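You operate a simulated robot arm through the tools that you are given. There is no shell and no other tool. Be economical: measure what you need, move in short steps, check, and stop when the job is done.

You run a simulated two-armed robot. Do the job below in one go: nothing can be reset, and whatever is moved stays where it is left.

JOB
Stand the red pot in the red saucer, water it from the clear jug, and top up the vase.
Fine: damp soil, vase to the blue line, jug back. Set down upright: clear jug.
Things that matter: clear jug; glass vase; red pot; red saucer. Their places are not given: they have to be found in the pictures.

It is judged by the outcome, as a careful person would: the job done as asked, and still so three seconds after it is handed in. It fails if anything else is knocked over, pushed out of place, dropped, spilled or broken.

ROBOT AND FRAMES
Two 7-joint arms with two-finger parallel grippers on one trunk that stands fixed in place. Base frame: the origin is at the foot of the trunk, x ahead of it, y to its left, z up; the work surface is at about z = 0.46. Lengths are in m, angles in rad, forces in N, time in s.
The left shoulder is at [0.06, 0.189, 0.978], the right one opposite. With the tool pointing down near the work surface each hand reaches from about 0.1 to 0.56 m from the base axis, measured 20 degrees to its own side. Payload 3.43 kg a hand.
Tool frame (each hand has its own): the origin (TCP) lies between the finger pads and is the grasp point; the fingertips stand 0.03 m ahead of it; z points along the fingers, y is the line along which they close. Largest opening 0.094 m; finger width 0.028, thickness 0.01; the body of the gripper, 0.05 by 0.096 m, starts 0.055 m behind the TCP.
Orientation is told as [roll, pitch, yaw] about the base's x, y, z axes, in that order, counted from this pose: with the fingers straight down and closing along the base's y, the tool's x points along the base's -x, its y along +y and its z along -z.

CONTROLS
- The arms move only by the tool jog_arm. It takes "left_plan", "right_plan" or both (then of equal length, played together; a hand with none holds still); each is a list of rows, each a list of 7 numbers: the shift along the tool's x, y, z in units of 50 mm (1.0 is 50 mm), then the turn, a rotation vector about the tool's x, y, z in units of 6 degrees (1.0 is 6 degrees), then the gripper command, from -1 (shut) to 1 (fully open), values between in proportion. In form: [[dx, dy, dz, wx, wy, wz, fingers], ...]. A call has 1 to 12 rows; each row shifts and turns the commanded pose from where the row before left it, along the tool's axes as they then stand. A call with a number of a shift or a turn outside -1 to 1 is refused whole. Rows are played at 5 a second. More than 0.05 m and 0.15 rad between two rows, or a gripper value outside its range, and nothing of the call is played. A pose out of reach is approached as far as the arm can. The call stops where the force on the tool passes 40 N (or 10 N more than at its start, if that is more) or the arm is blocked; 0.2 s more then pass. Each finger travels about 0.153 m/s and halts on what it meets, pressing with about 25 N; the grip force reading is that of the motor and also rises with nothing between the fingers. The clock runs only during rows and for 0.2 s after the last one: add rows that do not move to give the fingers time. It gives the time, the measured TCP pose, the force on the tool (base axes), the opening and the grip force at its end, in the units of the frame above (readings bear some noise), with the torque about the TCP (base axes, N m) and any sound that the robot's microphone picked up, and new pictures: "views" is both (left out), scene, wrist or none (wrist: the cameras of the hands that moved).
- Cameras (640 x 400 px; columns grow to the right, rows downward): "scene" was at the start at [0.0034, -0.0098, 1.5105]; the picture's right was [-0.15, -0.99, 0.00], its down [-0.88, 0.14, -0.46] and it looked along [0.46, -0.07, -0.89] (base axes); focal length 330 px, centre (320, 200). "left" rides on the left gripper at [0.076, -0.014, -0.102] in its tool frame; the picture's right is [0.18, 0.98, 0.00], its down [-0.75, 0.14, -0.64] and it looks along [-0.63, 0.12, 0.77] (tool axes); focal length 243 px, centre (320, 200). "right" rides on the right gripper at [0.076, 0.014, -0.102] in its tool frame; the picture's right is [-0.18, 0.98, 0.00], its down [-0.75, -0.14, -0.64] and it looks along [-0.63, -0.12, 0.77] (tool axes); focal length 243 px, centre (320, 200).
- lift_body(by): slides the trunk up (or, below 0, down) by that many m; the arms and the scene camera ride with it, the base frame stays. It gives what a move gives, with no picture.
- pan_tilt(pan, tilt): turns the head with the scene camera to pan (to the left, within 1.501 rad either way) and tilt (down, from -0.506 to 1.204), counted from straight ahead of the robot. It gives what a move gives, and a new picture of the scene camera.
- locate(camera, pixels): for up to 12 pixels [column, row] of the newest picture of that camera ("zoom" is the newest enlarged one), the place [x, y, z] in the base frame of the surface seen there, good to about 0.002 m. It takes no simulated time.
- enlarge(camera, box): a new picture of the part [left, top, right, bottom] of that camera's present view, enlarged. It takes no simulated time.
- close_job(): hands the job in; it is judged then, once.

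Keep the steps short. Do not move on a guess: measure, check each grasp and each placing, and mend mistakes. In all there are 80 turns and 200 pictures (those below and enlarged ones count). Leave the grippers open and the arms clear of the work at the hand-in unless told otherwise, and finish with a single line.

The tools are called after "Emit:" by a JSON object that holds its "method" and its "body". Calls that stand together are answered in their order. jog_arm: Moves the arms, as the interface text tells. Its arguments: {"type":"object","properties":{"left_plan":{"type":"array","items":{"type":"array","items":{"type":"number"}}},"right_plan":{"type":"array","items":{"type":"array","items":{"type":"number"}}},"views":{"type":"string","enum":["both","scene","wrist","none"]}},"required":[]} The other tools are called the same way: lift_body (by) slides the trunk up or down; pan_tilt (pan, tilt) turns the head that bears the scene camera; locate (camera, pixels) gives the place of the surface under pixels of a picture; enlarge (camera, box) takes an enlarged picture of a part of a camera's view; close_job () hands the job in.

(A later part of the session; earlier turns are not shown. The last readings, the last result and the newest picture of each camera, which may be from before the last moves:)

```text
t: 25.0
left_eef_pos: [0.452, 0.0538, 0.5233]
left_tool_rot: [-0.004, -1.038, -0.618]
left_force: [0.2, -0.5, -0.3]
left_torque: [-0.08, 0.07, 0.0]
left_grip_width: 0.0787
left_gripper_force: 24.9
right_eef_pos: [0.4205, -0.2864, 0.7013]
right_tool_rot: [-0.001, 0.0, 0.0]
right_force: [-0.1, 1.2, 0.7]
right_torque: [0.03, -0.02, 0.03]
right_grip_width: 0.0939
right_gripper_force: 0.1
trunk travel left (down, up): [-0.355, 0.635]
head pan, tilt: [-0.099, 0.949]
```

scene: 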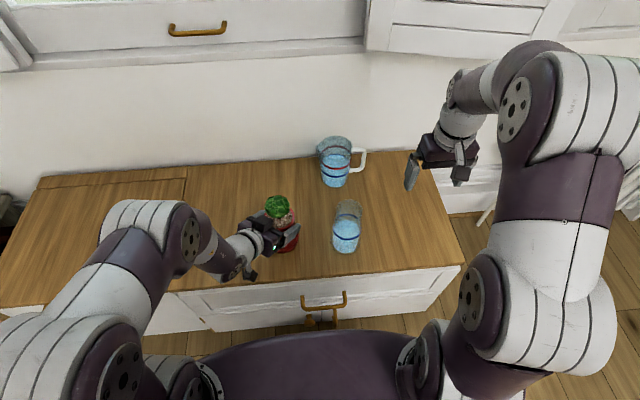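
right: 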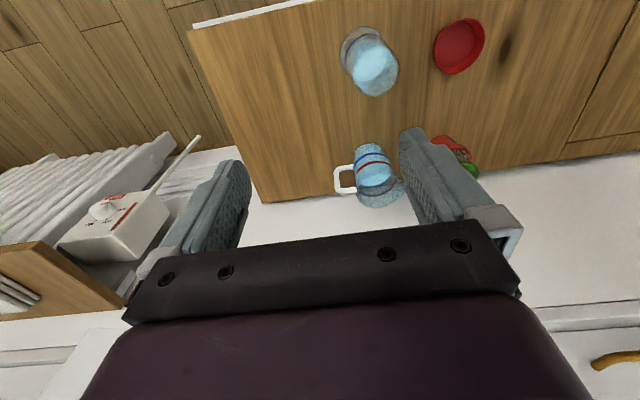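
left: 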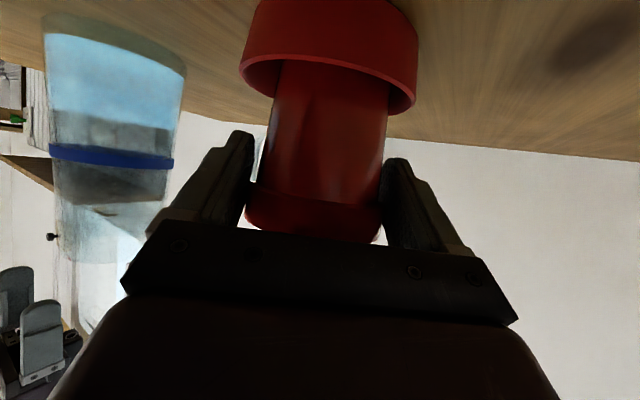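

The weight has come off the hand, so the pot is standing in the saucer. I'll open, then retreat straight back along the tool axis.

Emit:
{"method": "jog_arm", "body": {"left_plan": [[0, 0, 0, 0, 0, 0, 0], [0, 0, 0, 0, 0, 0, 1], [0, 0, 0, 0, 0, 0, 1]], "views": "wrist"}}

Emit:
{"method": "jog_arm", "body": {"left_plan": [[0, 0, -0.5, 0, 0, 0, 1], [0, 0, -0.5, 0, 0, 0, 1], [0, 0, -0.5, 0, 0, 0, 1], [0, 0, 0, 0, 0, 0, 1]], "views": "both"}}

```text
t: 25.8
left_eef_pos: [0.4517, 0.0551, 0.5232]
left_tool_rot: [-0.003, -1.036, -0.618]
left_force: [-0.2, -0.2, -0.2]
left_torque: [0.02, 0.0, 0.01]
left_grip_width: 0.0941
left_gripper_force: 0.0
right_eef_pos: [0.4209, -0.2871, 0.7005]
right_tool_rot: [0.0, 0.001, 0.0]
right_force: [0.9, 0.6, 0.3]
right_torque: [0.01, -0.05, 0.0]
right_grip_width: 0.094
right_gripper_force: 0.1
trunk travel left (down, up): [-0.355, 0.635]
head pan, tilt: [-0.099, 0.949]
```

left: 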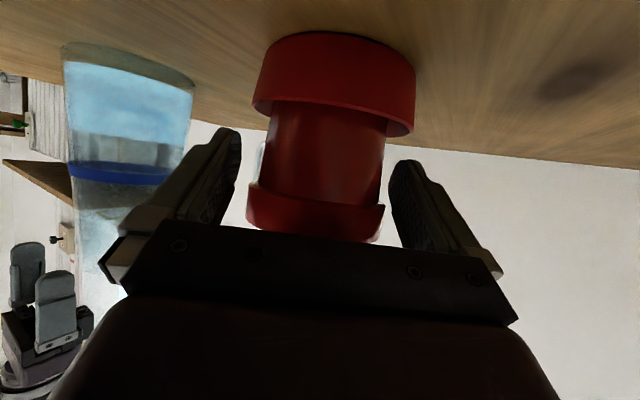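

```text
t: 26.8
left_eef_pos: [0.3986, 0.0929, 0.5652]
left_tool_rot: [-0.013, -1.032, -0.61]
left_force: [-0.1, 0.2, 0.7]
left_torque: [0.01, -0.03, -0.03]
left_grip_width: 0.0941
left_gripper_force: 0.1
right_eef_pos: [0.4219, -0.2861, 0.7]
right_tool_rot: [0.001, 0.0, 0.001]
right_force: [0.1, 0.1, -0.1]
right_torque: [-0.01, 0.04, -0.03]
right_grip_width: 0.0942
right_gripper_force: 0.2
trunk travel left (down, up): [-0.355, 0.635]
head pan, tilt: [-0.099, 0.949]
```

scene: 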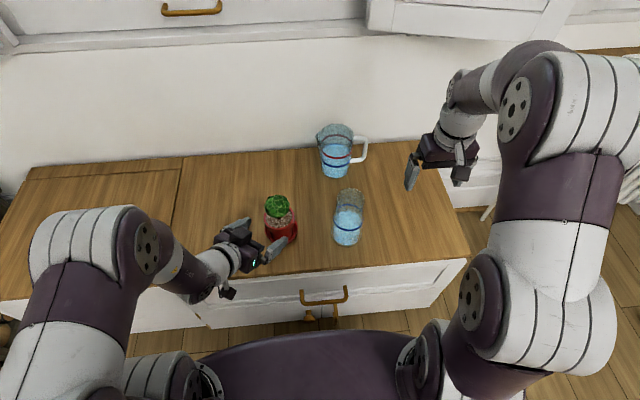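
left: 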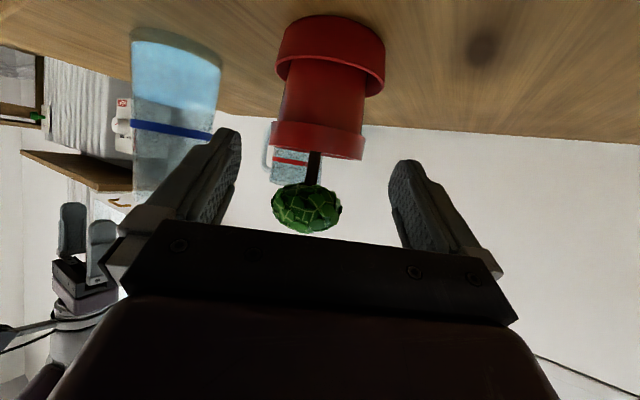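

The pot stands upright in the saucer. I'll take the left hand up and out to the left.

Emit:
{"method": "jog_arm", "body": {"left_plan": [[-0.28, 0.407, -0.505, 0, 0, 0, 1], [-0.28, 0.407, -0.505, 0, 0, 0, 1], [-0.28, 0.407, -0.505, 0, 0, 0, 1], [-0.28, 0.407, -0.505, 0, 0, 0, 1], [-0.28, 0.407, -0.505, 0, 0, 0, 1], [0, 0, 0, 0, 0, 0, 1]], "views": "scene"}}

Emit:
{"method": "enlarge", "body": {"camera": "scene", "box": [240, 115, 400, 255]}}

```text
t: 28.2
left_eef_pos: [0.3988, 0.2169, 0.6858]
left_tool_rot: [-0.006, -1.035, -0.615]
left_force: [0.1, -0.4, -0.5]
left_torque: [0.01, 0.04, -0.04]
left_grip_width: 0.0942
left_gripper_force: 0.2
right_eef_pos: [0.4219, -0.2861, 0.7006]
right_tool_rot: [0.0, -0.001, 0.001]
right_force: [-0.5, 0.3, 1.2]
right_torque: [0.0, 0.01, -0.02]
right_grip_width: 0.0937
right_gripper_force: 0.0
trunk travel left (down, up): [-0.355, 0.635]
head pan, tilt: [-0.099, 0.949]
```

scene: 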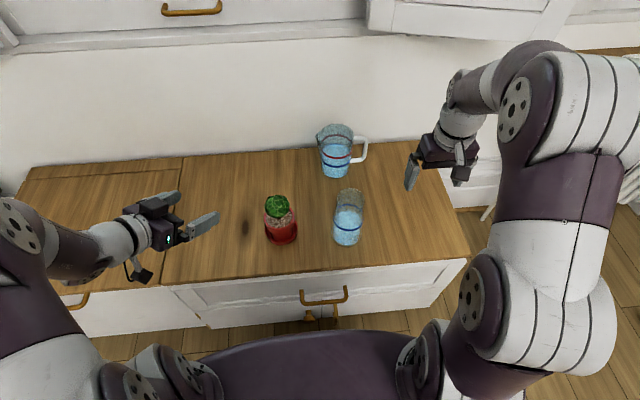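

```text
2.86 times, centred on (320, 185) of scene
```

zoom: 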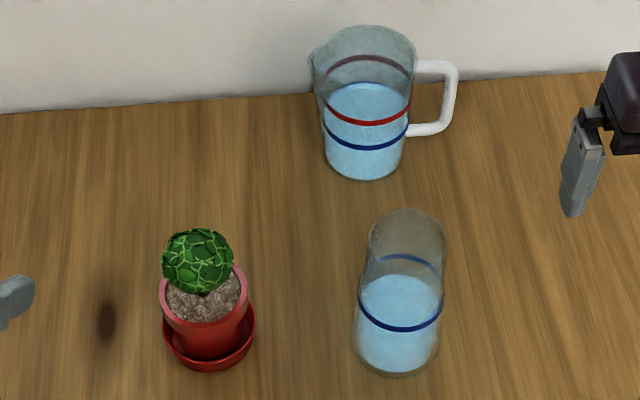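

The pot is set. Next is the jug with the right hand: 25° inward yaw and 30° below horizontal, right finger passing through the handle loop. First I'll turn the hand in place.

Emit:
{"method": "jog_arm", "body": {"right_plan": [[0, 0, 0, 0, 0, -1, 1], [0, 0, 0, 0, 0, -1, 1], [0, 0, 0, 0, 0, -1, 1], [0, 0, 0, 0, 0, -1, 1], [0, 0, 0, 0, -1, 0, 1], [0, 0, 0, 0, -1, 0, 1], [0, 0, 0, 0, -1, 0, 1], [0, 0, 0, 0, -1, 0, 1], [0, 0, 0, 0, -1, 0, 1]], "views": "none"}}

Emit:
{"method": "jog_arm", "body": {"right_plan": [[0, 0, 0, 0, -1, 0, 1], [0, 0, 0, 0, -1, 0, 1], [0, 0, 0, 0, -1, 0, 1], [0, 0, 0, 0, -1, 0, 1], [0, 0, 0, 0, -1, 0, 1], [0, 0, 0, 0, 0, 0, 1], [0, 0, 0, 0, 0, 0, 1]], "views": "both"}}

```text
t: 30.2
left_eef_pos: [0.3991, 0.2164, 0.6852]
left_tool_rot: [-0.004, -1.035, -0.619]
left_force: [0.1, -0.5, 0.4]
left_torque: [0.0, 0.02, 0.01]
left_grip_width: 0.0942
left_gripper_force: 0.0
right_eef_pos: [0.4219, -0.288, 0.7004]
right_tool_rot: [-0.004, -0.526, 0.418]
right_force: [0.4, 0.1, 0.5]
right_torque: [0.02, 0.0, 0.02]
right_grip_width: 0.0943
right_gripper_force: 0.0
trunk travel left (down, up): [-0.355, 0.635]
head pan, tilt: [-0.099, 0.949]
```

```text
t: 31.8
left_eef_pos: [0.3992, 0.2168, 0.684]
left_tool_rot: [-0.005, -1.036, -0.619]
left_force: [0.0, 0.0, 0.3]
left_torque: [-0.01, -0.02, -0.03]
left_grip_width: 0.0939
left_gripper_force: 0.1
right_eef_pos: [0.4226, -0.2858, 0.7]
right_tool_rot: [0.001, -1.046, 0.419]
right_force: [0.2, -0.6, 0.7]
right_torque: [-0.01, 0.04, 0.0]
right_grip_width: 0.0941
right_gripper_force: 0.0
trunk travel left (down, up): [-0.355, 0.635]
head pan, tilt: [-0.099, 0.949]
```

scene: 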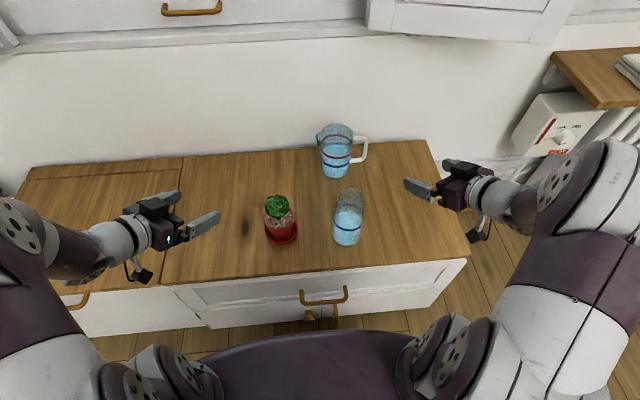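
right: 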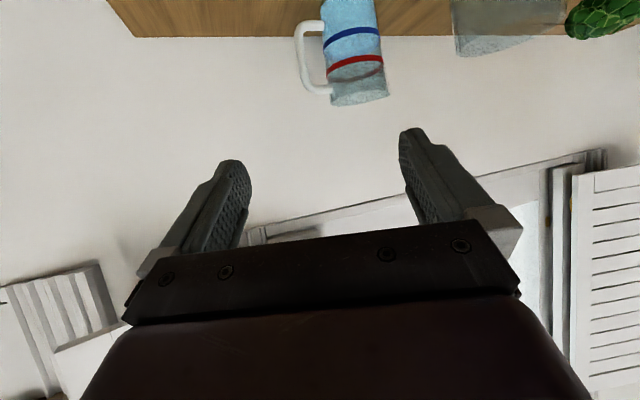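

The orientation was reached exactly. Now I'll measure the jug precisely.

Emit:
{"method": "enlarge", "body": {"camera": "scene", "box": [300, 112, 380, 192]}}

```text
5.00 times, centred on (340, 152) of scene
```

zoom: 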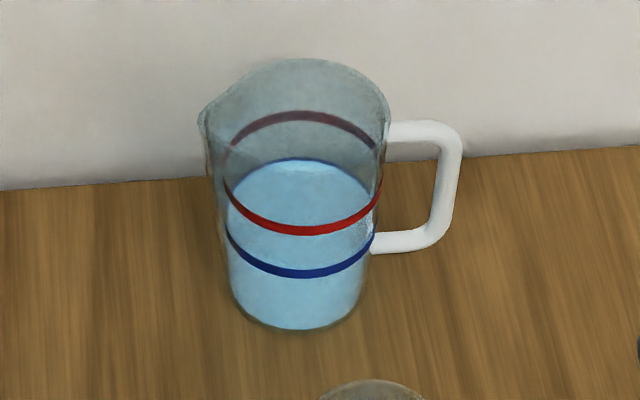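

Emit:
{"method": "locate", "body": {"camera": "zoom", "pixels": [[305, 231], [230, 195], [381, 195], [300, 115], [303, 274], [229, 235], [373, 240], [300, 158], [440, 190], [448, 190], [458, 190], [295, 329]]}}

Emit:
{"method": "locate", "body": {"camera": "zoom", "pixels": [[200, 115], [300, 60], [212, 140], [388, 105], [300, 165], [300, 175], [400, 130], [400, 240], [440, 135], [430, 235]]}}

```text
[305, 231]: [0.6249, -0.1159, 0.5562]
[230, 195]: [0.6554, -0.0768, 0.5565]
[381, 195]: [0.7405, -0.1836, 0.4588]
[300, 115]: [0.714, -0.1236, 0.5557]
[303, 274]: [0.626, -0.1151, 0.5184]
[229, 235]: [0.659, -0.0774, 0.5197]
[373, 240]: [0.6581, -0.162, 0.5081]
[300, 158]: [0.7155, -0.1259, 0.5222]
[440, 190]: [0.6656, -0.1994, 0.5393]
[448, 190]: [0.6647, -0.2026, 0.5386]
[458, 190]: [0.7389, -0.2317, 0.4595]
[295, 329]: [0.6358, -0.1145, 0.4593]
```

```text
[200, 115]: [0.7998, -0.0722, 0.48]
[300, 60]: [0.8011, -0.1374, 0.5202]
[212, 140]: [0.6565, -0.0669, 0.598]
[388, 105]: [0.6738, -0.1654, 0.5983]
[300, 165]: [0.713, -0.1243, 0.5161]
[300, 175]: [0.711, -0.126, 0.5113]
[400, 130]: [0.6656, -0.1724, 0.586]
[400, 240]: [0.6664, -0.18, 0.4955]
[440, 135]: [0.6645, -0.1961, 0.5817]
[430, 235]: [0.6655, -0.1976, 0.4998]
```

Jug axis is at about (0.6695, -0.119). It's 0.089 wide at the red ring and about 0.087 at the blue one, so the fit is tight. I'll move to a pre-grasp 150 mm back along the approach line.

Emit:
{"method": "jog_arm", "body": {"right_plan": [[0.06, 0.208, 0.776, 0, 0, 0, 1], [0.06, 0.208, 0.776, 0, 0, 0, 1], [0.06, 0.208, 0.776, 0, 0, 0, 1], [0.06, 0.208, 0.776, 0, 0, 0, 1], [0.06, 0.208, 0.776, 0, 0, 0, 1], [0, 0, 0, 0, 0, 0, 1], [0, 0, 0, 0, 0, 0, 1]], "views": "both"}}

```text
t: 33.4
left_eef_pos: [0.3979, 0.216, 0.6847]
left_tool_rot: [-0.004, -1.036, -0.617]
left_force: [0.1, 0.5, -0.3]
left_torque: [-0.03, -0.03, -0.02]
left_grip_width: 0.094
left_gripper_force: 0.0
right_eef_pos: [0.5456, -0.1731, 0.5889]
right_tool_rot: [-0.002, -1.048, 0.42]
right_force: [1.0, -0.1, -0.3]
right_torque: [-0.03, 0.03, -0.02]
right_grip_width: 0.094
right_gripper_force: 0.0
trunk travel left (down, up): [-0.355, 0.635]
head pan, tilt: [-0.099, 0.949]
```

scene: 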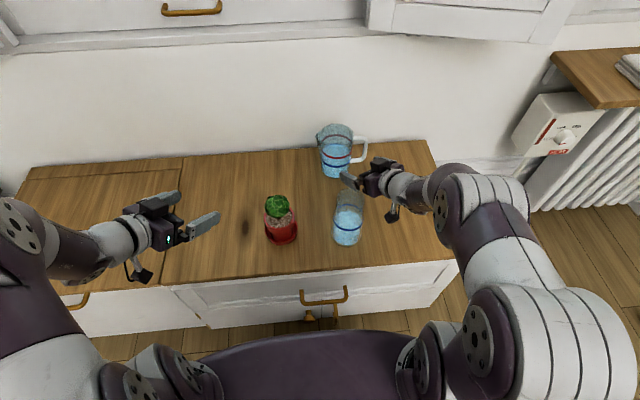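
right: 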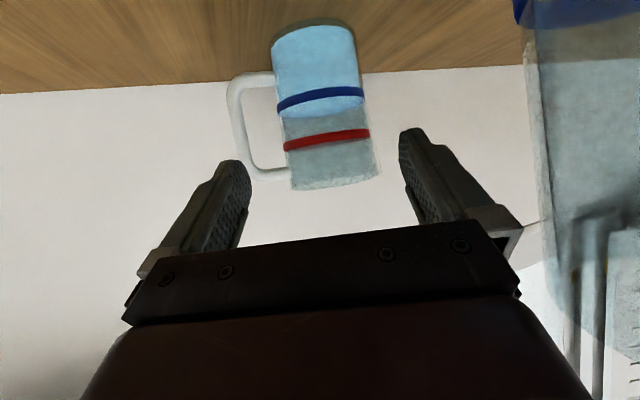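

Alignment is within about 1 mm (jug at ~320, gap centre ~323). I'll advance 95 mm and check before the fingers straddle it.

Emit:
{"method": "jog_arm", "body": {"right_plan": [[-0.02, -0.02, 0.48, 0, 0, 0, 1], [-0.02, 0, 0.48, 0, 0, 0, 1], [0, 0, 0.47, 0, 0, 0, 1], [0, 0, 0.47, 0, 0, 0, 1], [0, 0, 0, 0, 0, 0, 1], [0, 0, 0, 0, 0, 0, 1]], "views": "both"}}

Emit:
{"method": "enlarge", "body": {"camera": "scene", "box": [300, 112, 428, 208]}}

```text
t: 34.8
left_eef_pos: [0.3989, 0.2169, 0.6867]
left_tool_rot: [-0.005, -1.033, -0.616]
left_force: [0.1, 0.4, -1.7]
left_torque: [0.0, 0.0, 0.01]
left_grip_width: 0.0941
left_gripper_force: 0.1
right_eef_pos: [0.623, -0.1423, 0.5445]
right_tool_rot: [0.0, -1.048, 0.42]
right_force: [0.7, 0.6, 0.0]
right_torque: [-0.03, 0.0, 0.01]
right_grip_width: 0.0939
right_gripper_force: 0.0
trunk travel left (down, up): [-0.355, 0.635]
head pan, tilt: [-0.099, 0.949]
```

scene: 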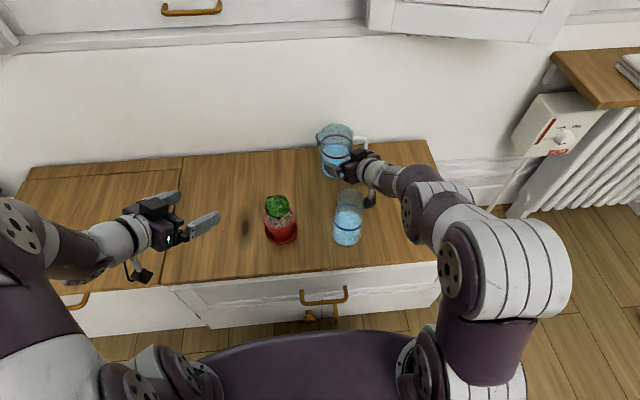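
right: 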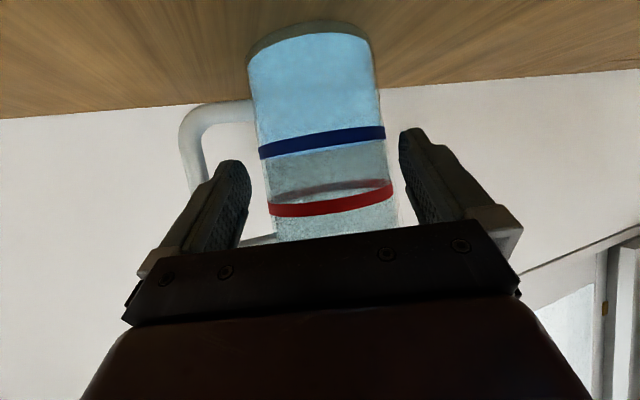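

```text
4.17 times, centred on (364, 160) of scene
```

zoom: 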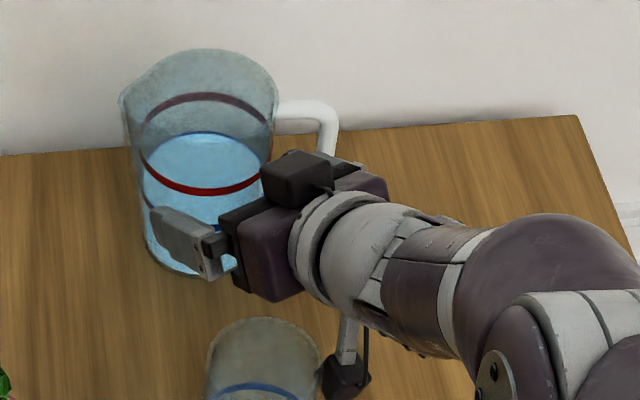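

The readings bear about 1–2 mm of noise, so I'll take a few more standing still before threading the tight gap.

Emit:
{"method": "jog_arm", "body": {"right_plan": [[0, 0, 0, 0, 0, 0, 1]], "views": "none"}}

Emit:
{"method": "jog_arm", "body": {"right_plan": [[0, 0, 0, 0, 0, 0, 1]], "views": "none"}}

Emit:
{"method": "enlarge", "body": {"camera": "right", "box": [160, 60, 480, 260]}}

```text
t: 35.2
left_eef_pos: [0.4004, 0.2166, 0.686]
left_tool_rot: [-0.007, -1.034, -0.616]
left_force: [0.0, -0.2, 0.6]
left_torque: [-0.01, -0.01, 0.02]
left_grip_width: 0.0939
left_gripper_force: 0.0
right_eef_pos: [0.6239, -0.1405, 0.5457]
right_tool_rot: [-0.001, -1.046, 0.418]
right_force: [0.1, -1.0, -0.6]
right_torque: [0.02, -0.05, 0.0]
right_grip_width: 0.094
right_gripper_force: 0.0
trunk travel left (down, up): [-0.355, 0.635]
head pan, tilt: [-0.099, 0.949]
```

```text
t: 35.6
left_eef_pos: [0.3985, 0.2172, 0.6853]
left_tool_rot: [-0.004, -1.035, -0.616]
left_force: [-0.1, -0.3, 0.3]
left_torque: [0.0, -0.03, 0.03]
left_grip_width: 0.0941
left_gripper_force: 0.1
right_eef_pos: [0.6232, -0.1419, 0.5455]
right_tool_rot: [0.0, -1.048, 0.418]
right_force: [1.0, 0.0, 0.9]
right_torque: [0.02, -0.01, -0.04]
right_grip_width: 0.094
right_gripper_force: 0.0
trunk travel left (down, up): [-0.355, 0.635]
head pan, tilt: [-0.099, 0.949]
```

```text
2.00 times, centred on (320, 160) of right
```

zoom: 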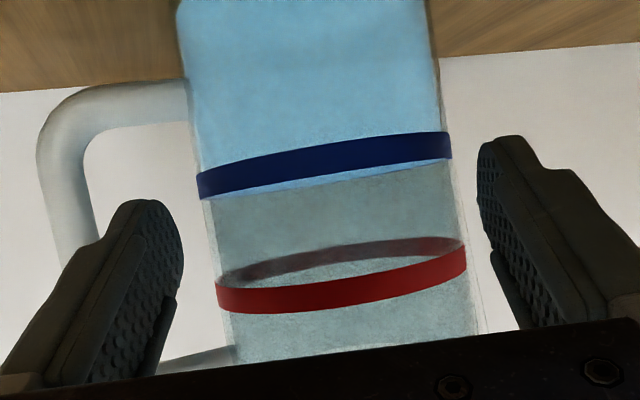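

Emit:
{"method": "locate", "body": {"camera": "zoom", "pixels": [[204, 186], [445, 147], [325, 165], [260, 178], [390, 153], [222, 297], [460, 263], [340, 291], [400, 245]]}}

```text
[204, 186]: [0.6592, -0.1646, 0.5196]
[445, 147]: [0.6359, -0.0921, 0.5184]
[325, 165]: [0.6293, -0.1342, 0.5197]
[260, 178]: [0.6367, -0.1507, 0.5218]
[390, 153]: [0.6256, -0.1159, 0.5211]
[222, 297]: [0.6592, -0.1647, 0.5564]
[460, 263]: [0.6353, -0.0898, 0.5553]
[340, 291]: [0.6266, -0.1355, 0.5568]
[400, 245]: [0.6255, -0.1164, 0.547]
```

A circle fit from the wrist camera puts the jug at (0.669, -0.121), so lateral error is under 1 mm. I'll advance the remaining 54 mm slowly.

Emit:
{"method": "jog_arm", "body": {"right_plan": [[0, 0.01, 0.25, 0, 0, 0, 1], [0, 0, 0.25, 0, 0, 0, 1], [0, 0, 0, 0, 0, 0, 1]], "views": "wrist"}}

```text
t: 36.4
left_eef_pos: [0.3982, 0.2175, 0.6854]
left_tool_rot: [-0.006, -1.035, -0.618]
left_force: [-0.3, 0.8, -0.1]
left_torque: [0.0, -0.02, -0.01]
left_grip_width: 0.094
left_gripper_force: 0.0
right_eef_pos: [0.6428, -0.1319, 0.5332]
right_tool_rot: [0.0, -1.047, 0.418]
right_force: [0.4, 0.2, 0.5]
right_torque: [0.03, -0.01, -0.02]
right_grip_width: 0.0942
right_gripper_force: 0.1
trunk travel left (down, up): [-0.355, 0.635]
head pan, tilt: [-0.099, 0.949]
```

right: 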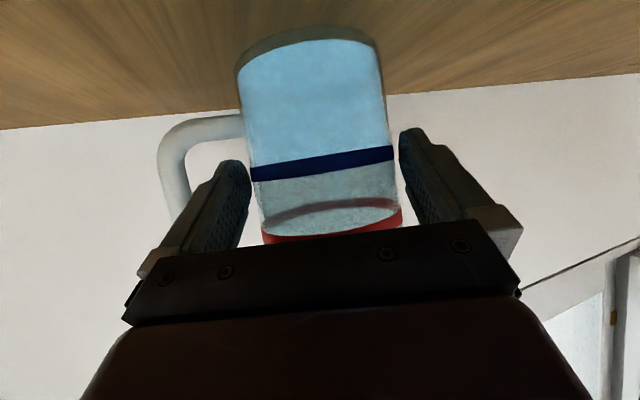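

No contact so far, and the left finger in the image is heading through the handle loop. I'll continue the last 29 mm.

Emit:
{"method": "jog_arm", "body": {"right_plan": [[0, 0, 0.2, 0, 0, 0, 1], [0, 0, 0.2, 0, 0, 0, 1], [0, 0, 0.18, 0, 0, 0, 1], [0, 0, 0, 0, 0, 0, 1]], "views": "both"}}

Emit:
{"method": "enlarge", "body": {"camera": "right", "box": [120, 60, 520, 310]}}

```text
t: 37.4
left_eef_pos: [0.3993, 0.2163, 0.6855]
left_tool_rot: [-0.003, -1.037, -0.617]
left_force: [0.2, -0.3, -0.1]
left_torque: [0.0, 0.0, 0.04]
left_grip_width: 0.0941
left_gripper_force: 0.0
right_eef_pos: [0.6655, -0.1223, 0.5174]
right_tool_rot: [0.0, -1.046, 0.418]
right_force: [-1.1, -0.3, -0.5]
right_torque: [0.08, -0.1, -0.01]
right_grip_width: 0.0939
right_gripper_force: 0.0
trunk travel left (down, up): [-0.355, 0.635]
head pan, tilt: [-0.099, 0.949]
```

scene: 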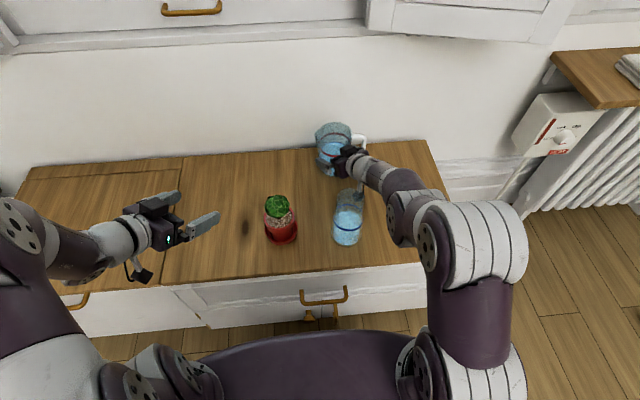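
right: 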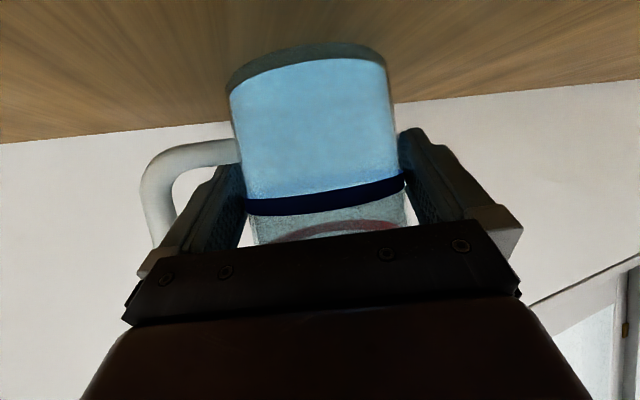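

```text
1.60 times, centred on (320, 185) of right
```

zoom: 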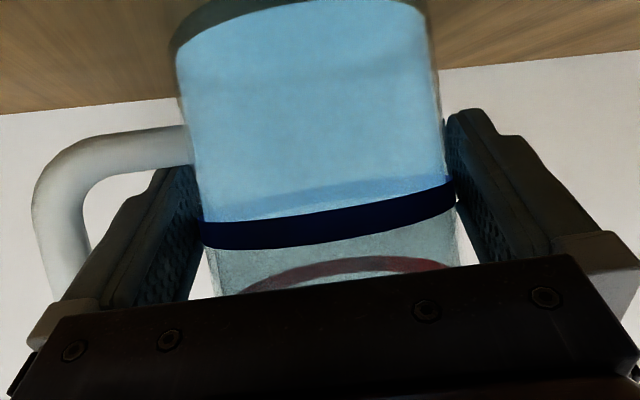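

The finger is inside the handle loop and the jug is between the pads with no contact force. I'll close.

Emit:
{"method": "jog_arm", "body": {"right_plan": [[0, 0, 0, 0, 0, 0, 0.8], [0, 0, 0, 0, 0, 0, 0.5], [0, 0, 0, 0, 0, 0, -1], [0, 0, 0, 0, 0, 0, -1]], "views": "none"}}

```text
t: 38.4
left_eef_pos: [0.3988, 0.2167, 0.6856]
left_tool_rot: [-0.006, -1.036, -0.617]
left_force: [-0.5, -0.3, 0.0]
left_torque: [-0.01, -0.03, 0.01]
left_grip_width: 0.0941
left_gripper_force: 0.1
right_eef_pos: [0.6656, -0.1233, 0.5194]
right_tool_rot: [-0.001, -1.048, 0.42]
right_force: [-0.5, 0.2, 1.0]
right_torque: [0.13, -0.12, 0.0]
right_grip_width: 0.0864
right_gripper_force: 25.1
trunk travel left (down, up): [-0.355, 0.635]
head pan, tilt: [-0.099, 0.949]
```

Gripped at 0.0864 width. I'll note the jug's home as TCP ≈ (0.6656, -0.1225, 0.518) and lift gently by 30 mm.

Emit:
{"method": "jog_arm", "body": {"right_plan": [[-0.173, 0, -0.1, 0, 0, 0, -1], [-0.173, 0, -0.1, 0, 0, 0, -1], [-0.173, 0, -0.1, 0, 0, 0, -1], [0, 0, 0, 0, 0, 0, -1], [0, 0, 0, 0, 0, 0, -1]], "views": "both"}}

```text
t: 39.6
left_eef_pos: [0.3996, 0.2171, 0.6832]
left_tool_rot: [-0.005, -1.035, -0.617]
left_force: [-0.5, -0.8, -1.2]
left_torque: [0.04, 0.01, 0.01]
left_grip_width: 0.0941
left_gripper_force: 0.1
right_eef_pos: [0.6673, -0.1222, 0.5471]
right_tool_rot: [0.0, -1.046, 0.419]
right_force: [0.3, 0.1, -5.1]
right_torque: [0.02, 0.04, -0.01]
right_grip_width: 0.0863
right_gripper_force: 24.3
trunk travel left (down, up): [-0.355, 0.635]
head pan, tilt: [-0.099, 0.949]
```

scene: 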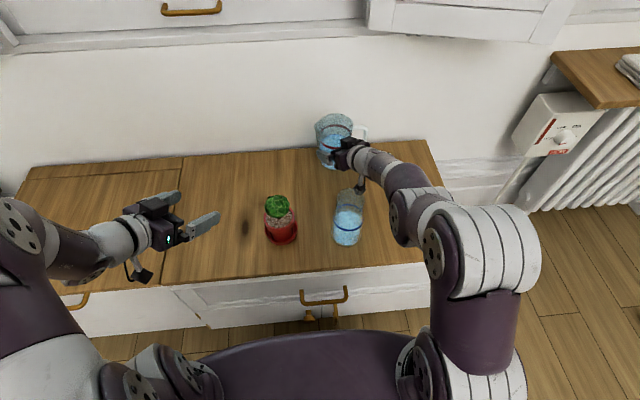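
right: 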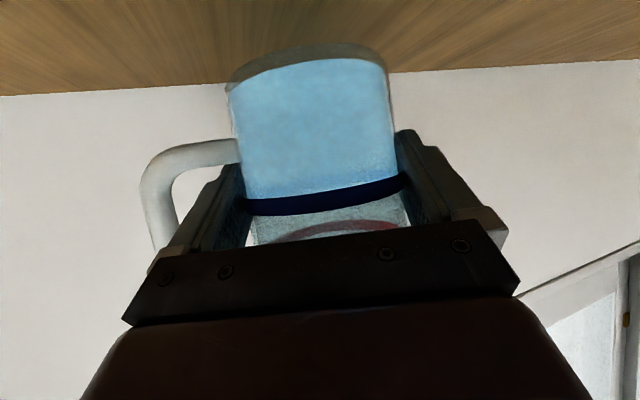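

The jug is held with a load of about 5.1 N. Before pouring I'll measure the plant, the soil and the vase rim.

Emit:
{"method": "enlarge", "body": {"camera": "scene", "box": [250, 180, 378, 260]}}

```text
5.00 times, centred on (314, 220) of scene
```

zoom: 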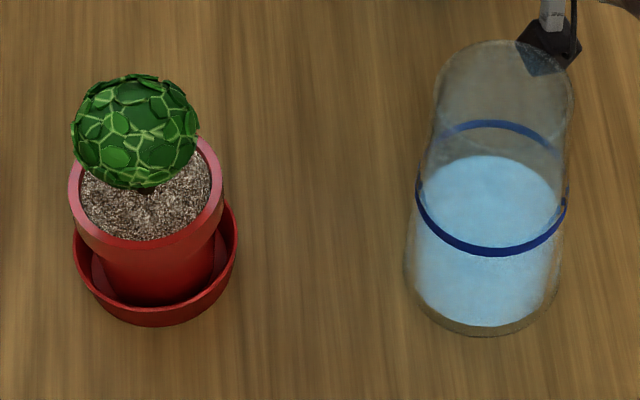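

Emit:
{"method": "locate", "body": {"camera": "zoom", "pixels": [[71, 180], [221, 180], [147, 247], [205, 145], [150, 215], [150, 193], [140, 78], [72, 130], [197, 130], [140, 130], [135, 185], [78, 250]]}}

Emit:
{"method": "locate", "body": {"camera": "zoom", "pixels": [[490, 252], [490, 125], [488, 157], [488, 165], [505, 42], [432, 120], [572, 100], [418, 195], [565, 205], [485, 333], [233, 250], [155, 320]]}}

```text
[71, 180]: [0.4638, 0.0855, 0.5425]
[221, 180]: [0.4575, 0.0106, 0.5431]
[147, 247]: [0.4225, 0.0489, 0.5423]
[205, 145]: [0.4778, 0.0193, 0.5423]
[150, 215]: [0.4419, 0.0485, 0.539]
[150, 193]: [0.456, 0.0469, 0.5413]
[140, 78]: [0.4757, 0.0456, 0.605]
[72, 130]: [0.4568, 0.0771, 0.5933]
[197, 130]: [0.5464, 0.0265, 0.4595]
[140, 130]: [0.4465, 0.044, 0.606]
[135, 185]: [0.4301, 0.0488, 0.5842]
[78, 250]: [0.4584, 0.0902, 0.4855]
```

```text
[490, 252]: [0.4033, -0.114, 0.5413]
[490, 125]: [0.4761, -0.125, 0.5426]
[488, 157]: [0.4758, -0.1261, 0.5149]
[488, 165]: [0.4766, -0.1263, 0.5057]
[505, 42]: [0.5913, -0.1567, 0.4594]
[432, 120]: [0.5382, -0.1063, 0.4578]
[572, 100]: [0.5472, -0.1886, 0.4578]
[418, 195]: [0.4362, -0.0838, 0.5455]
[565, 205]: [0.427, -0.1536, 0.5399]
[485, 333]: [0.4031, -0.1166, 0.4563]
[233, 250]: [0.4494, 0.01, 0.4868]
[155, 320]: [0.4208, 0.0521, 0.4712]
```

The soil sits at z≈0.540 with the plant over its centre. The pot axis is at (0.4605, 0.048), and vase water is at ~0.515 against the line at ~0.543. To keep the hand off the vase I'll pour from the far side with the tool yawed to about 60°. First I'll raise the jug and yaw it level.

Emit:
{"method": "jog_arm", "body": {"right_plan": [[-0.316, 0, -0.182, 0, 0, 0, -1], [-0.316, 0, -0.182, 0, 0, 0, -1], [-0.316, 0, -0.182, 0, 0, 0, -1], [-0.316, 0, -0.182, 0, 0, 0, -1], [0, 0, 0, -0.866, 0, -0.5, -1], [0, 0, 0, -0.866, 0, -0.5, -1], [0, 0, 0, -0.866, 0, -0.5, -1], [0, 0, 0, -0.866, 0, -0.5, -1], [0, 0, 0, -0.866, 0, -0.5, -1], [0, 0, 0, -0.866, 0, -0.5, -1], [0, 0, 0, 0, 0, 0, -1]], "views": "scene"}}

```text
t: 42.0
left_eef_pos: [0.3996, 0.2173, 0.6858]
left_tool_rot: [-0.005, -1.035, -0.617]
left_force: [0.1, 0.8, -0.1]
left_torque: [0.01, -0.05, -0.03]
left_grip_width: 0.0939
left_gripper_force: 0.1
right_eef_pos: [0.6688, -0.1228, 0.6187]
right_tool_rot: [0.002, -1.047, 0.971]
right_force: [-0.1, 0.6, -4.4]
right_torque: [0.02, 0.03, 0.01]
right_grip_width: 0.0862
right_gripper_force: 25.2
right hand out of reach, approached as far as the arm can: row 10
trunk travel left (down, up): [-0.355, 0.635]
head pan, tilt: [-0.099, 0.949]
```

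scene: 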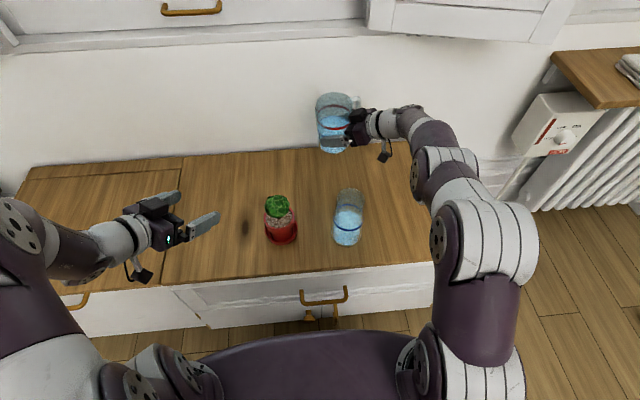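

Yaw reached 0.971 (55.6°), which is fine. I'll carry the jug level to the spot behind the pot.

Emit:
{"method": "jog_arm", "body": {"right_plan": [[-0.148, 0.412, 0.248, 0, 0, 0, -1], [-0.148, 0.412, 0.248, 0, 0, 0, -1], [-0.148, 0.412, 0.248, 0, 0, 0, -1], [-0.148, 0.412, 0.248, 0, 0, 0, -1], [-0.148, 0.412, 0.248, 0, 0, 0, -1], [0, 0, 0, 0, 0, 0, -1]], "views": "both"}}

```text
t: 43.4
left_eef_pos: [0.3989, 0.2184, 0.6866]
left_tool_rot: [-0.004, -1.035, -0.616]
left_force: [0.5, -0.4, -0.1]
left_torque: [-0.02, 0.01, 0.01]
left_grip_width: 0.0939
left_gripper_force: 0.1
right_eef_pos: [0.6198, -0.0021, 0.6209]
right_tool_rot: [0.002, -1.047, 0.97]
right_force: [-0.2, 0.2, -4.0]
right_torque: [-0.01, 0.05, -0.02]
right_grip_width: 0.086
right_gripper_force: 25.3
trunk travel left (down, up): [-0.355, 0.635]
head pan, tilt: [-0.099, 0.949]
```

scene: 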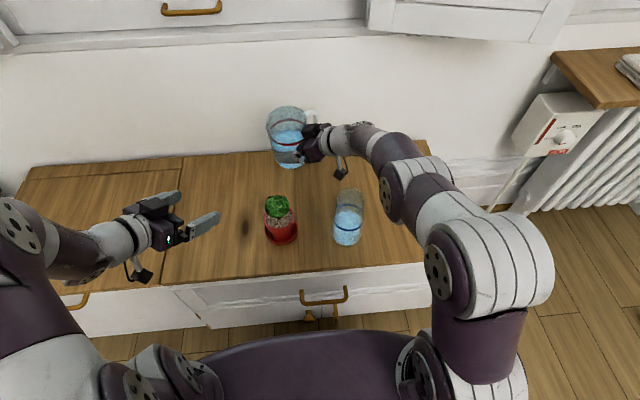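
right: 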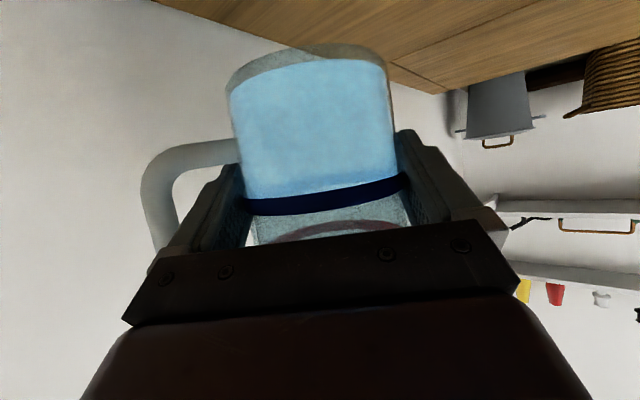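

Next, roll the jug about the tool axis so the spout goes left and down. I'll do 42° here, well short of the estimated flow start at ~60°.

Emit:
{"method": "jog_arm", "body": {"right_plan": [[0, 0, 0, 0, 0, -1, -1], [0, 0, 0, 0, 0, -1, -1], [0, 0, 0, 0, 0, -1, -1], [0, 0, 0, 0, 0, -1, -1], [0, 0, 0, 0, 0, -1, -1], [0, 0, 0, 0, 0, -1, -1], [0, 0, 0, 0, 0, -1, -1], [0, 0, 0, 0, 0, 0, -1]], "views": "both"}}

Emit:
{"method": "enlarge", "body": {"camera": "scene", "box": [230, 80, 400, 260]}}

```text
t: 45.2
left_eef_pos: [0.4002, 0.2173, 0.6857]
left_tool_rot: [-0.005, -1.034, -0.616]
left_force: [0.2, -0.3, -0.4]
left_torque: [0.01, 0.0, 0.0]
left_grip_width: 0.0939
left_gripper_force: 0.1
right_eef_pos: [0.6214, -0.0035, 0.6224]
right_tool_rot: [-0.858, -0.698, 2.035]
right_force: [0.6, 0.0, -4.8]
right_torque: [-0.02, 0.05, 0.01]
right_grip_width: 0.0861
right_gripper_force: 24.0
trunk travel left (down, up): [-0.355, 0.635]
head pan, tilt: [-0.099, 0.949]
```

scene: 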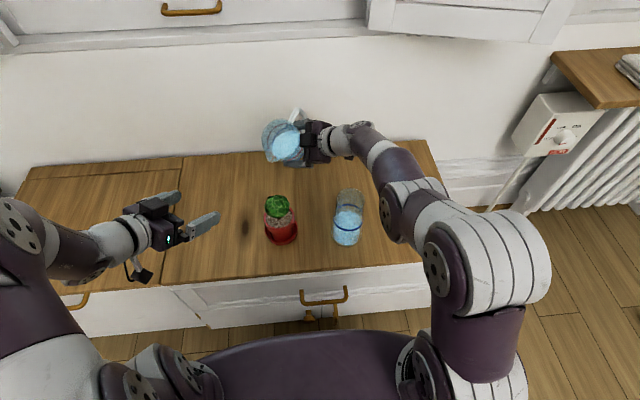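
right: 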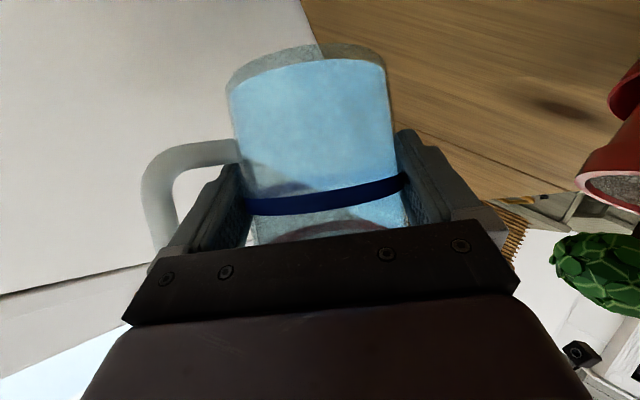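

```text
2.22 times, centred on (315, 170) of scene
```

zoom: 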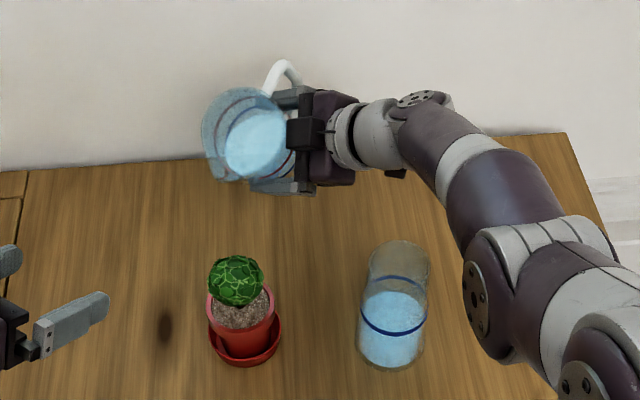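

Rolling works and nothing has flowed. I'll locate the spout (zoom ~(216,178)) to check my model: predicted (0.548, 0.054, 0.655).

Emit:
{"method": "enlarge", "body": {"camera": "scene", "box": [255, 105, 319, 175]}}

```text
5.71 times, centred on (287, 140) of scene
```

zoom: 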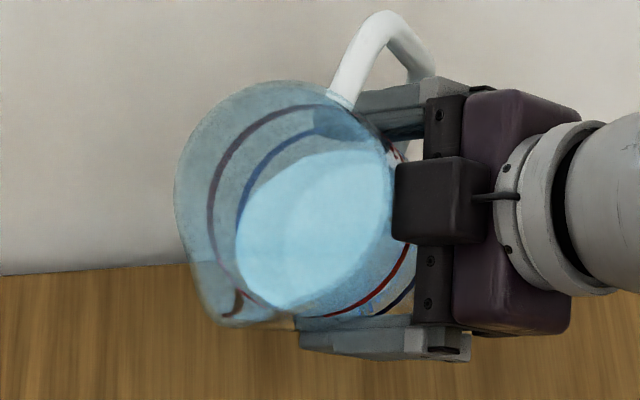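

Emit:
{"method": "locate", "body": {"camera": "zoom", "pixels": [[222, 325], [224, 320], [230, 315], [240, 318], [215, 310], [195, 280], [178, 200], [260, 85], [340, 95]]}}

```text
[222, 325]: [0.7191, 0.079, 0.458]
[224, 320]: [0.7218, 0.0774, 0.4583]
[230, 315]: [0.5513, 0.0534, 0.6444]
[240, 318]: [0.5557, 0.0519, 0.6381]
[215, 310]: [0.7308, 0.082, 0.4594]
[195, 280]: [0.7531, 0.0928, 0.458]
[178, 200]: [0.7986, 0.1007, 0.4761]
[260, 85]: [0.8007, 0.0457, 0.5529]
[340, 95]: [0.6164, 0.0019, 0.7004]
```

The model matches: spout near (0.551, 0.053, 0.644). I'll yaw 9° more for vase clearance, then close in so the spout sits just outside the pot rim.

Emit:
{"method": "jog_arm", "body": {"right_plan": [[0, 0, 0, -0.505, -0.455, -0.3925, -1], [0, 0, 0, -0.505, -0.455, -0.3925, -1], [-0.031, 0.46, 0.147, 0, 0, 0, -1], [-0.031, 0.46, 0.147, 0, 0, 0, -1], [0, 0, 0, 0, 0, 0, -1], [0, 0, 0, 0, 0, 0, -1]], "views": "both"}}

Emit:
{"method": "enlarge", "body": {"camera": "scene", "box": [230, 100, 400, 260]}}

```text
t: 46.6
left_eef_pos: [0.399, 0.2163, 0.6849]
left_tool_rot: [-0.005, -1.035, -0.615]
left_force: [0.3, -0.5, -0.1]
left_torque: [-0.03, 0.03, 0.04]
left_grip_width: 0.0941
left_gripper_force: 0.0
right_eef_pos: [0.5878, 0.0128, 0.5901]
right_tool_rot: [-0.857, -0.699, 2.199]
right_force: [-0.4, 0.5, -4.2]
right_torque: [-0.03, 0.04, 0.05]
right_grip_width: 0.0864
right_gripper_force: 25.4
trunk travel left (down, up): [-0.355, 0.635]
head pan, tilt: [-0.099, 0.949]
```

scene: 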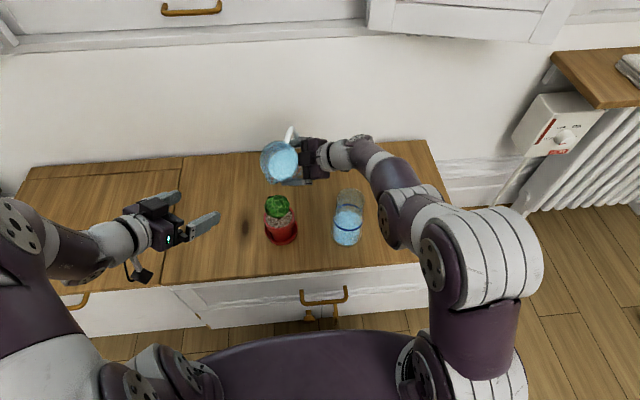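
right: 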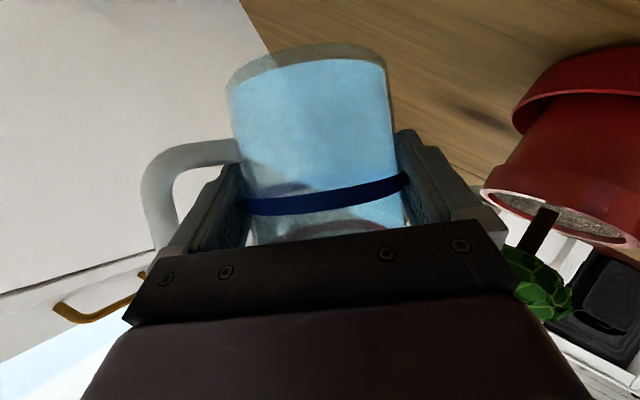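

```text
2.50 times, centred on (315, 180) of scene
```

zoom: 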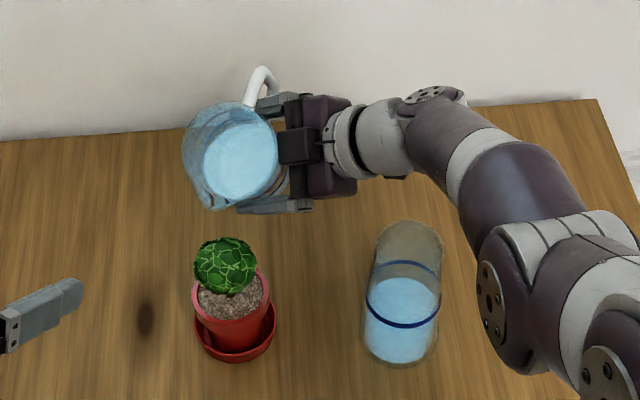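

The pose is clear. I'll roll another 12° (54° total, still no flow expected) and lower 30 mm so the lip is just above the rim.

Emit:
{"method": "jog_arm", "body": {"right_plan": [[0, 0, 0, 0, 0, -1, -1], [0, 0, 0, 0, 0, -1, -1], [0.165, 0.237, 0.1, 0, 0, 0, -1], [0.165, 0.237, 0.1, 0, 0, 0, -1], [0, 0, 0, 0, 0, 0, -1]], "views": "both"}}

Emit:
{"method": "enlarge", "body": {"camera": "scene", "box": [250, 140, 330, 250]}}

```text
t: 47.8
left_eef_pos: [0.3995, 0.2181, 0.6847]
left_tool_rot: [-0.006, -1.033, -0.616]
left_force: [0.2, 0.4, 0.4]
left_torque: [0.02, -0.02, -0.02]
left_grip_width: 0.0941
left_gripper_force: 0.1
right_eef_pos: [0.5852, 0.0055, 0.5602]
right_tool_rot: [-0.95, -0.533, 2.358]
right_force: [-0.8, -0.6, -4.3]
right_torque: [-0.12, 0.02, -0.02]
right_grip_width: 0.0862
right_gripper_force: 25.4
trunk travel left (down, up): [-0.355, 0.635]
head pan, tilt: [-0.099, 0.949]
```

scene: 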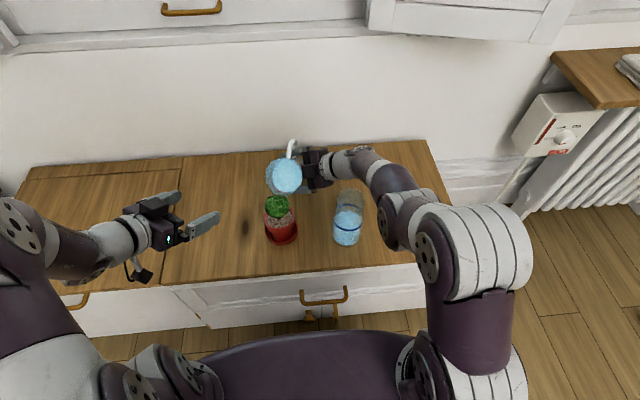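
right: 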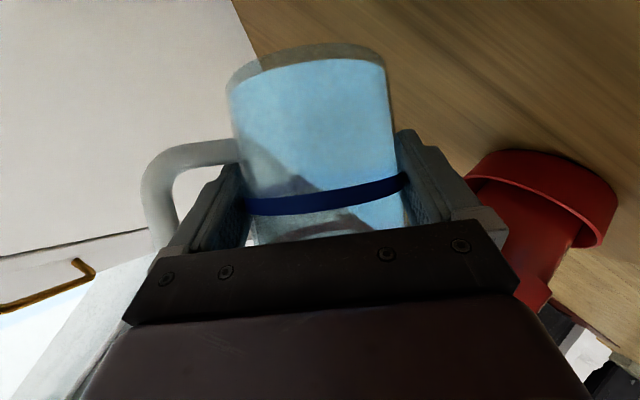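

```text
3.64 times, centred on (290, 195) of scene
```

zoom: 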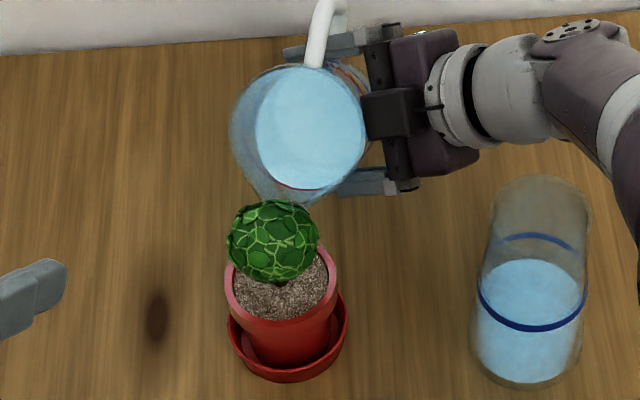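

The spout lip is right behind the plant at the rim (tip ≈ (0.495, 0.043, 0.576)). Now I'll tilt in small steps, keeping the lip height, and watch for flow.

Emit:
{"method": "jog_arm", "body": {"right_plan": [[-0.03, -0.05, -0.035, 0, 0, -0.5, -1], [-0.03, -0.05, -0.035, 0, 0, -0.5, -1], [0, 0, 0, 0, 0, 0, -1], [0, 0, 0, 0, 0, 0, -1]], "views": "scene"}}

Emit:
{"method": "enlarge", "body": {"camera": "scene", "box": [250, 160, 314, 250]}}

```text
t: 48.8
left_eef_pos: [0.3992, 0.2167, 0.6854]
left_tool_rot: [-0.005, -1.037, -0.615]
left_force: [-0.2, 0.0, 0.3]
left_torque: [-0.02, 0.0, 0.01]
left_grip_width: 0.094
left_gripper_force: 0.0
right_eef_pos: [0.5854, 0.0053, 0.5674]
right_tool_rot: [-0.981, -0.449, 2.427]
right_force: [-0.7, 0.1, -5.0]
right_torque: [0.0, 0.06, -0.03]
right_grip_width: 0.0862
right_gripper_force: 25.0
trunk travel left (down, up): [-0.355, 0.635]
head pan, tilt: [-0.099, 0.949]
```

scene: 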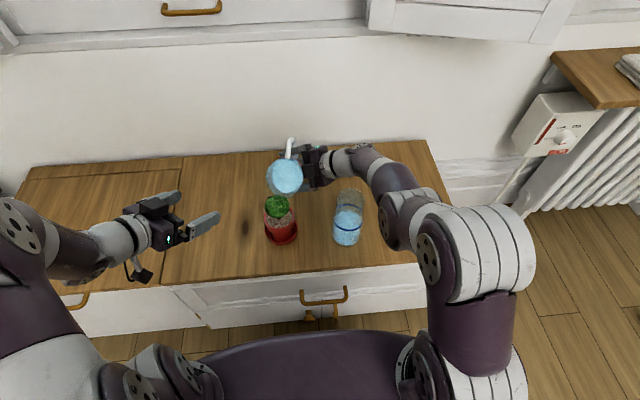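

```text
4.44 times, centred on (282, 205) of scene
```

zoom: 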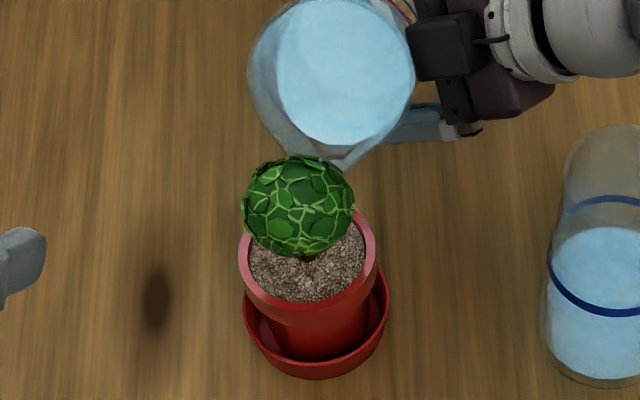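

The water is near the lip. I'll locate the lip around (338,166).

Emit:
{"method": "locate", "body": {"camera": "zoom", "pixels": [[340, 168], [335, 162], [330, 160], [345, 160], [360, 150], [300, 150], [290, 160]]}}

Emit:
{"method": "enlarge", "body": {"camera": "scene", "box": [262, 170, 302, 210]}}

```text
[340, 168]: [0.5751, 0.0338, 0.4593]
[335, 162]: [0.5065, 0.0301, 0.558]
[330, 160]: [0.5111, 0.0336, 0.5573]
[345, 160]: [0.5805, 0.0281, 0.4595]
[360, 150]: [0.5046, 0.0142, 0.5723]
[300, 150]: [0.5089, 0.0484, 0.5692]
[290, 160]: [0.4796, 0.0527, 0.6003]
```

```text
10.00 times, centred on (282, 190) of scene
```

zoom: 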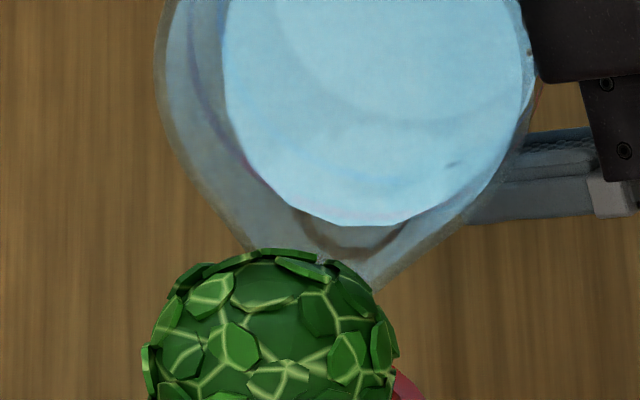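

The lip sits slightly to the right (y≈0.033 against the pot's 0.048). I'll nudge it by (-4, +6) mm and tilt 3° more.

Emit:
{"method": "jog_arm", "body": {"right_plan": [[-0.125, 0.028, 0.065, 0, 0, 0, -1], [-0.03, -0.05, -0.035, 0, 0, -0.5, -1], [0, 0, 0, 0, 0, 0, -1], [0, 0, 0, 0, 0, 0, -1]], "views": "scene"}}

Emit:
{"method": "enlarge", "body": {"camera": "scene", "box": [250, 165, 314, 245]}}

```text
t: 49.8
left_eef_pos: [0.399, 0.2167, 0.6855]
left_tool_rot: [-0.006, -1.033, -0.618]
left_force: [-0.7, 0.3, -0.2]
left_torque: [-0.03, 0.0, 0.0]
left_grip_width: 0.094
left_gripper_force: 0.0
right_eef_pos: [0.5863, 0.0128, 0.5783]
right_tool_rot: [-0.984, -0.409, 2.454]
right_force: [0.1, 0.5, -4.0]
right_torque: [-0.04, 0.03, 0.01]
right_grip_width: 0.086
right_gripper_force: 24.8
right hand out of reach, approached as far as the arm can: row 2
trunk travel left (down, up): [-0.355, 0.635]
head pan, tilt: [-0.099, 0.949]
```

scene: 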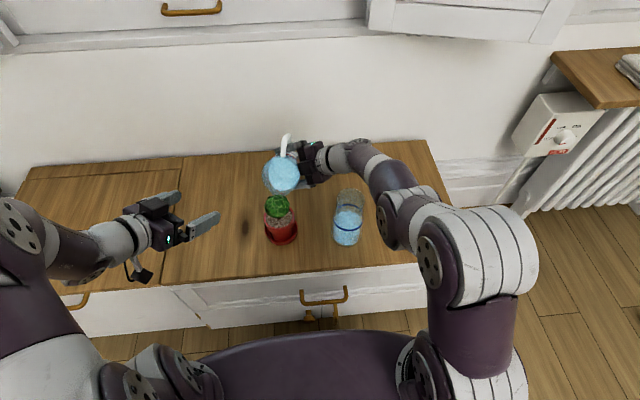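

```text
5.00 times, centred on (282, 205) of scene
```

zoom: 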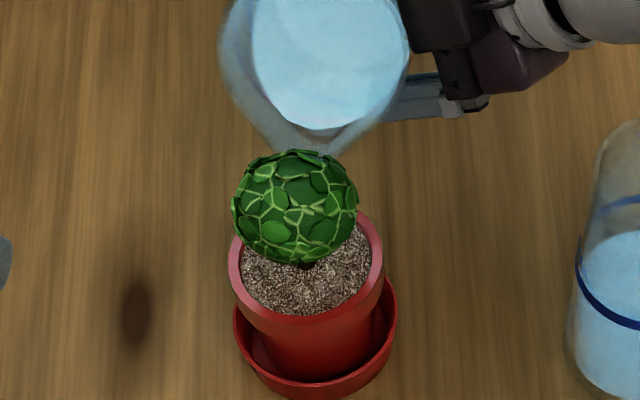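

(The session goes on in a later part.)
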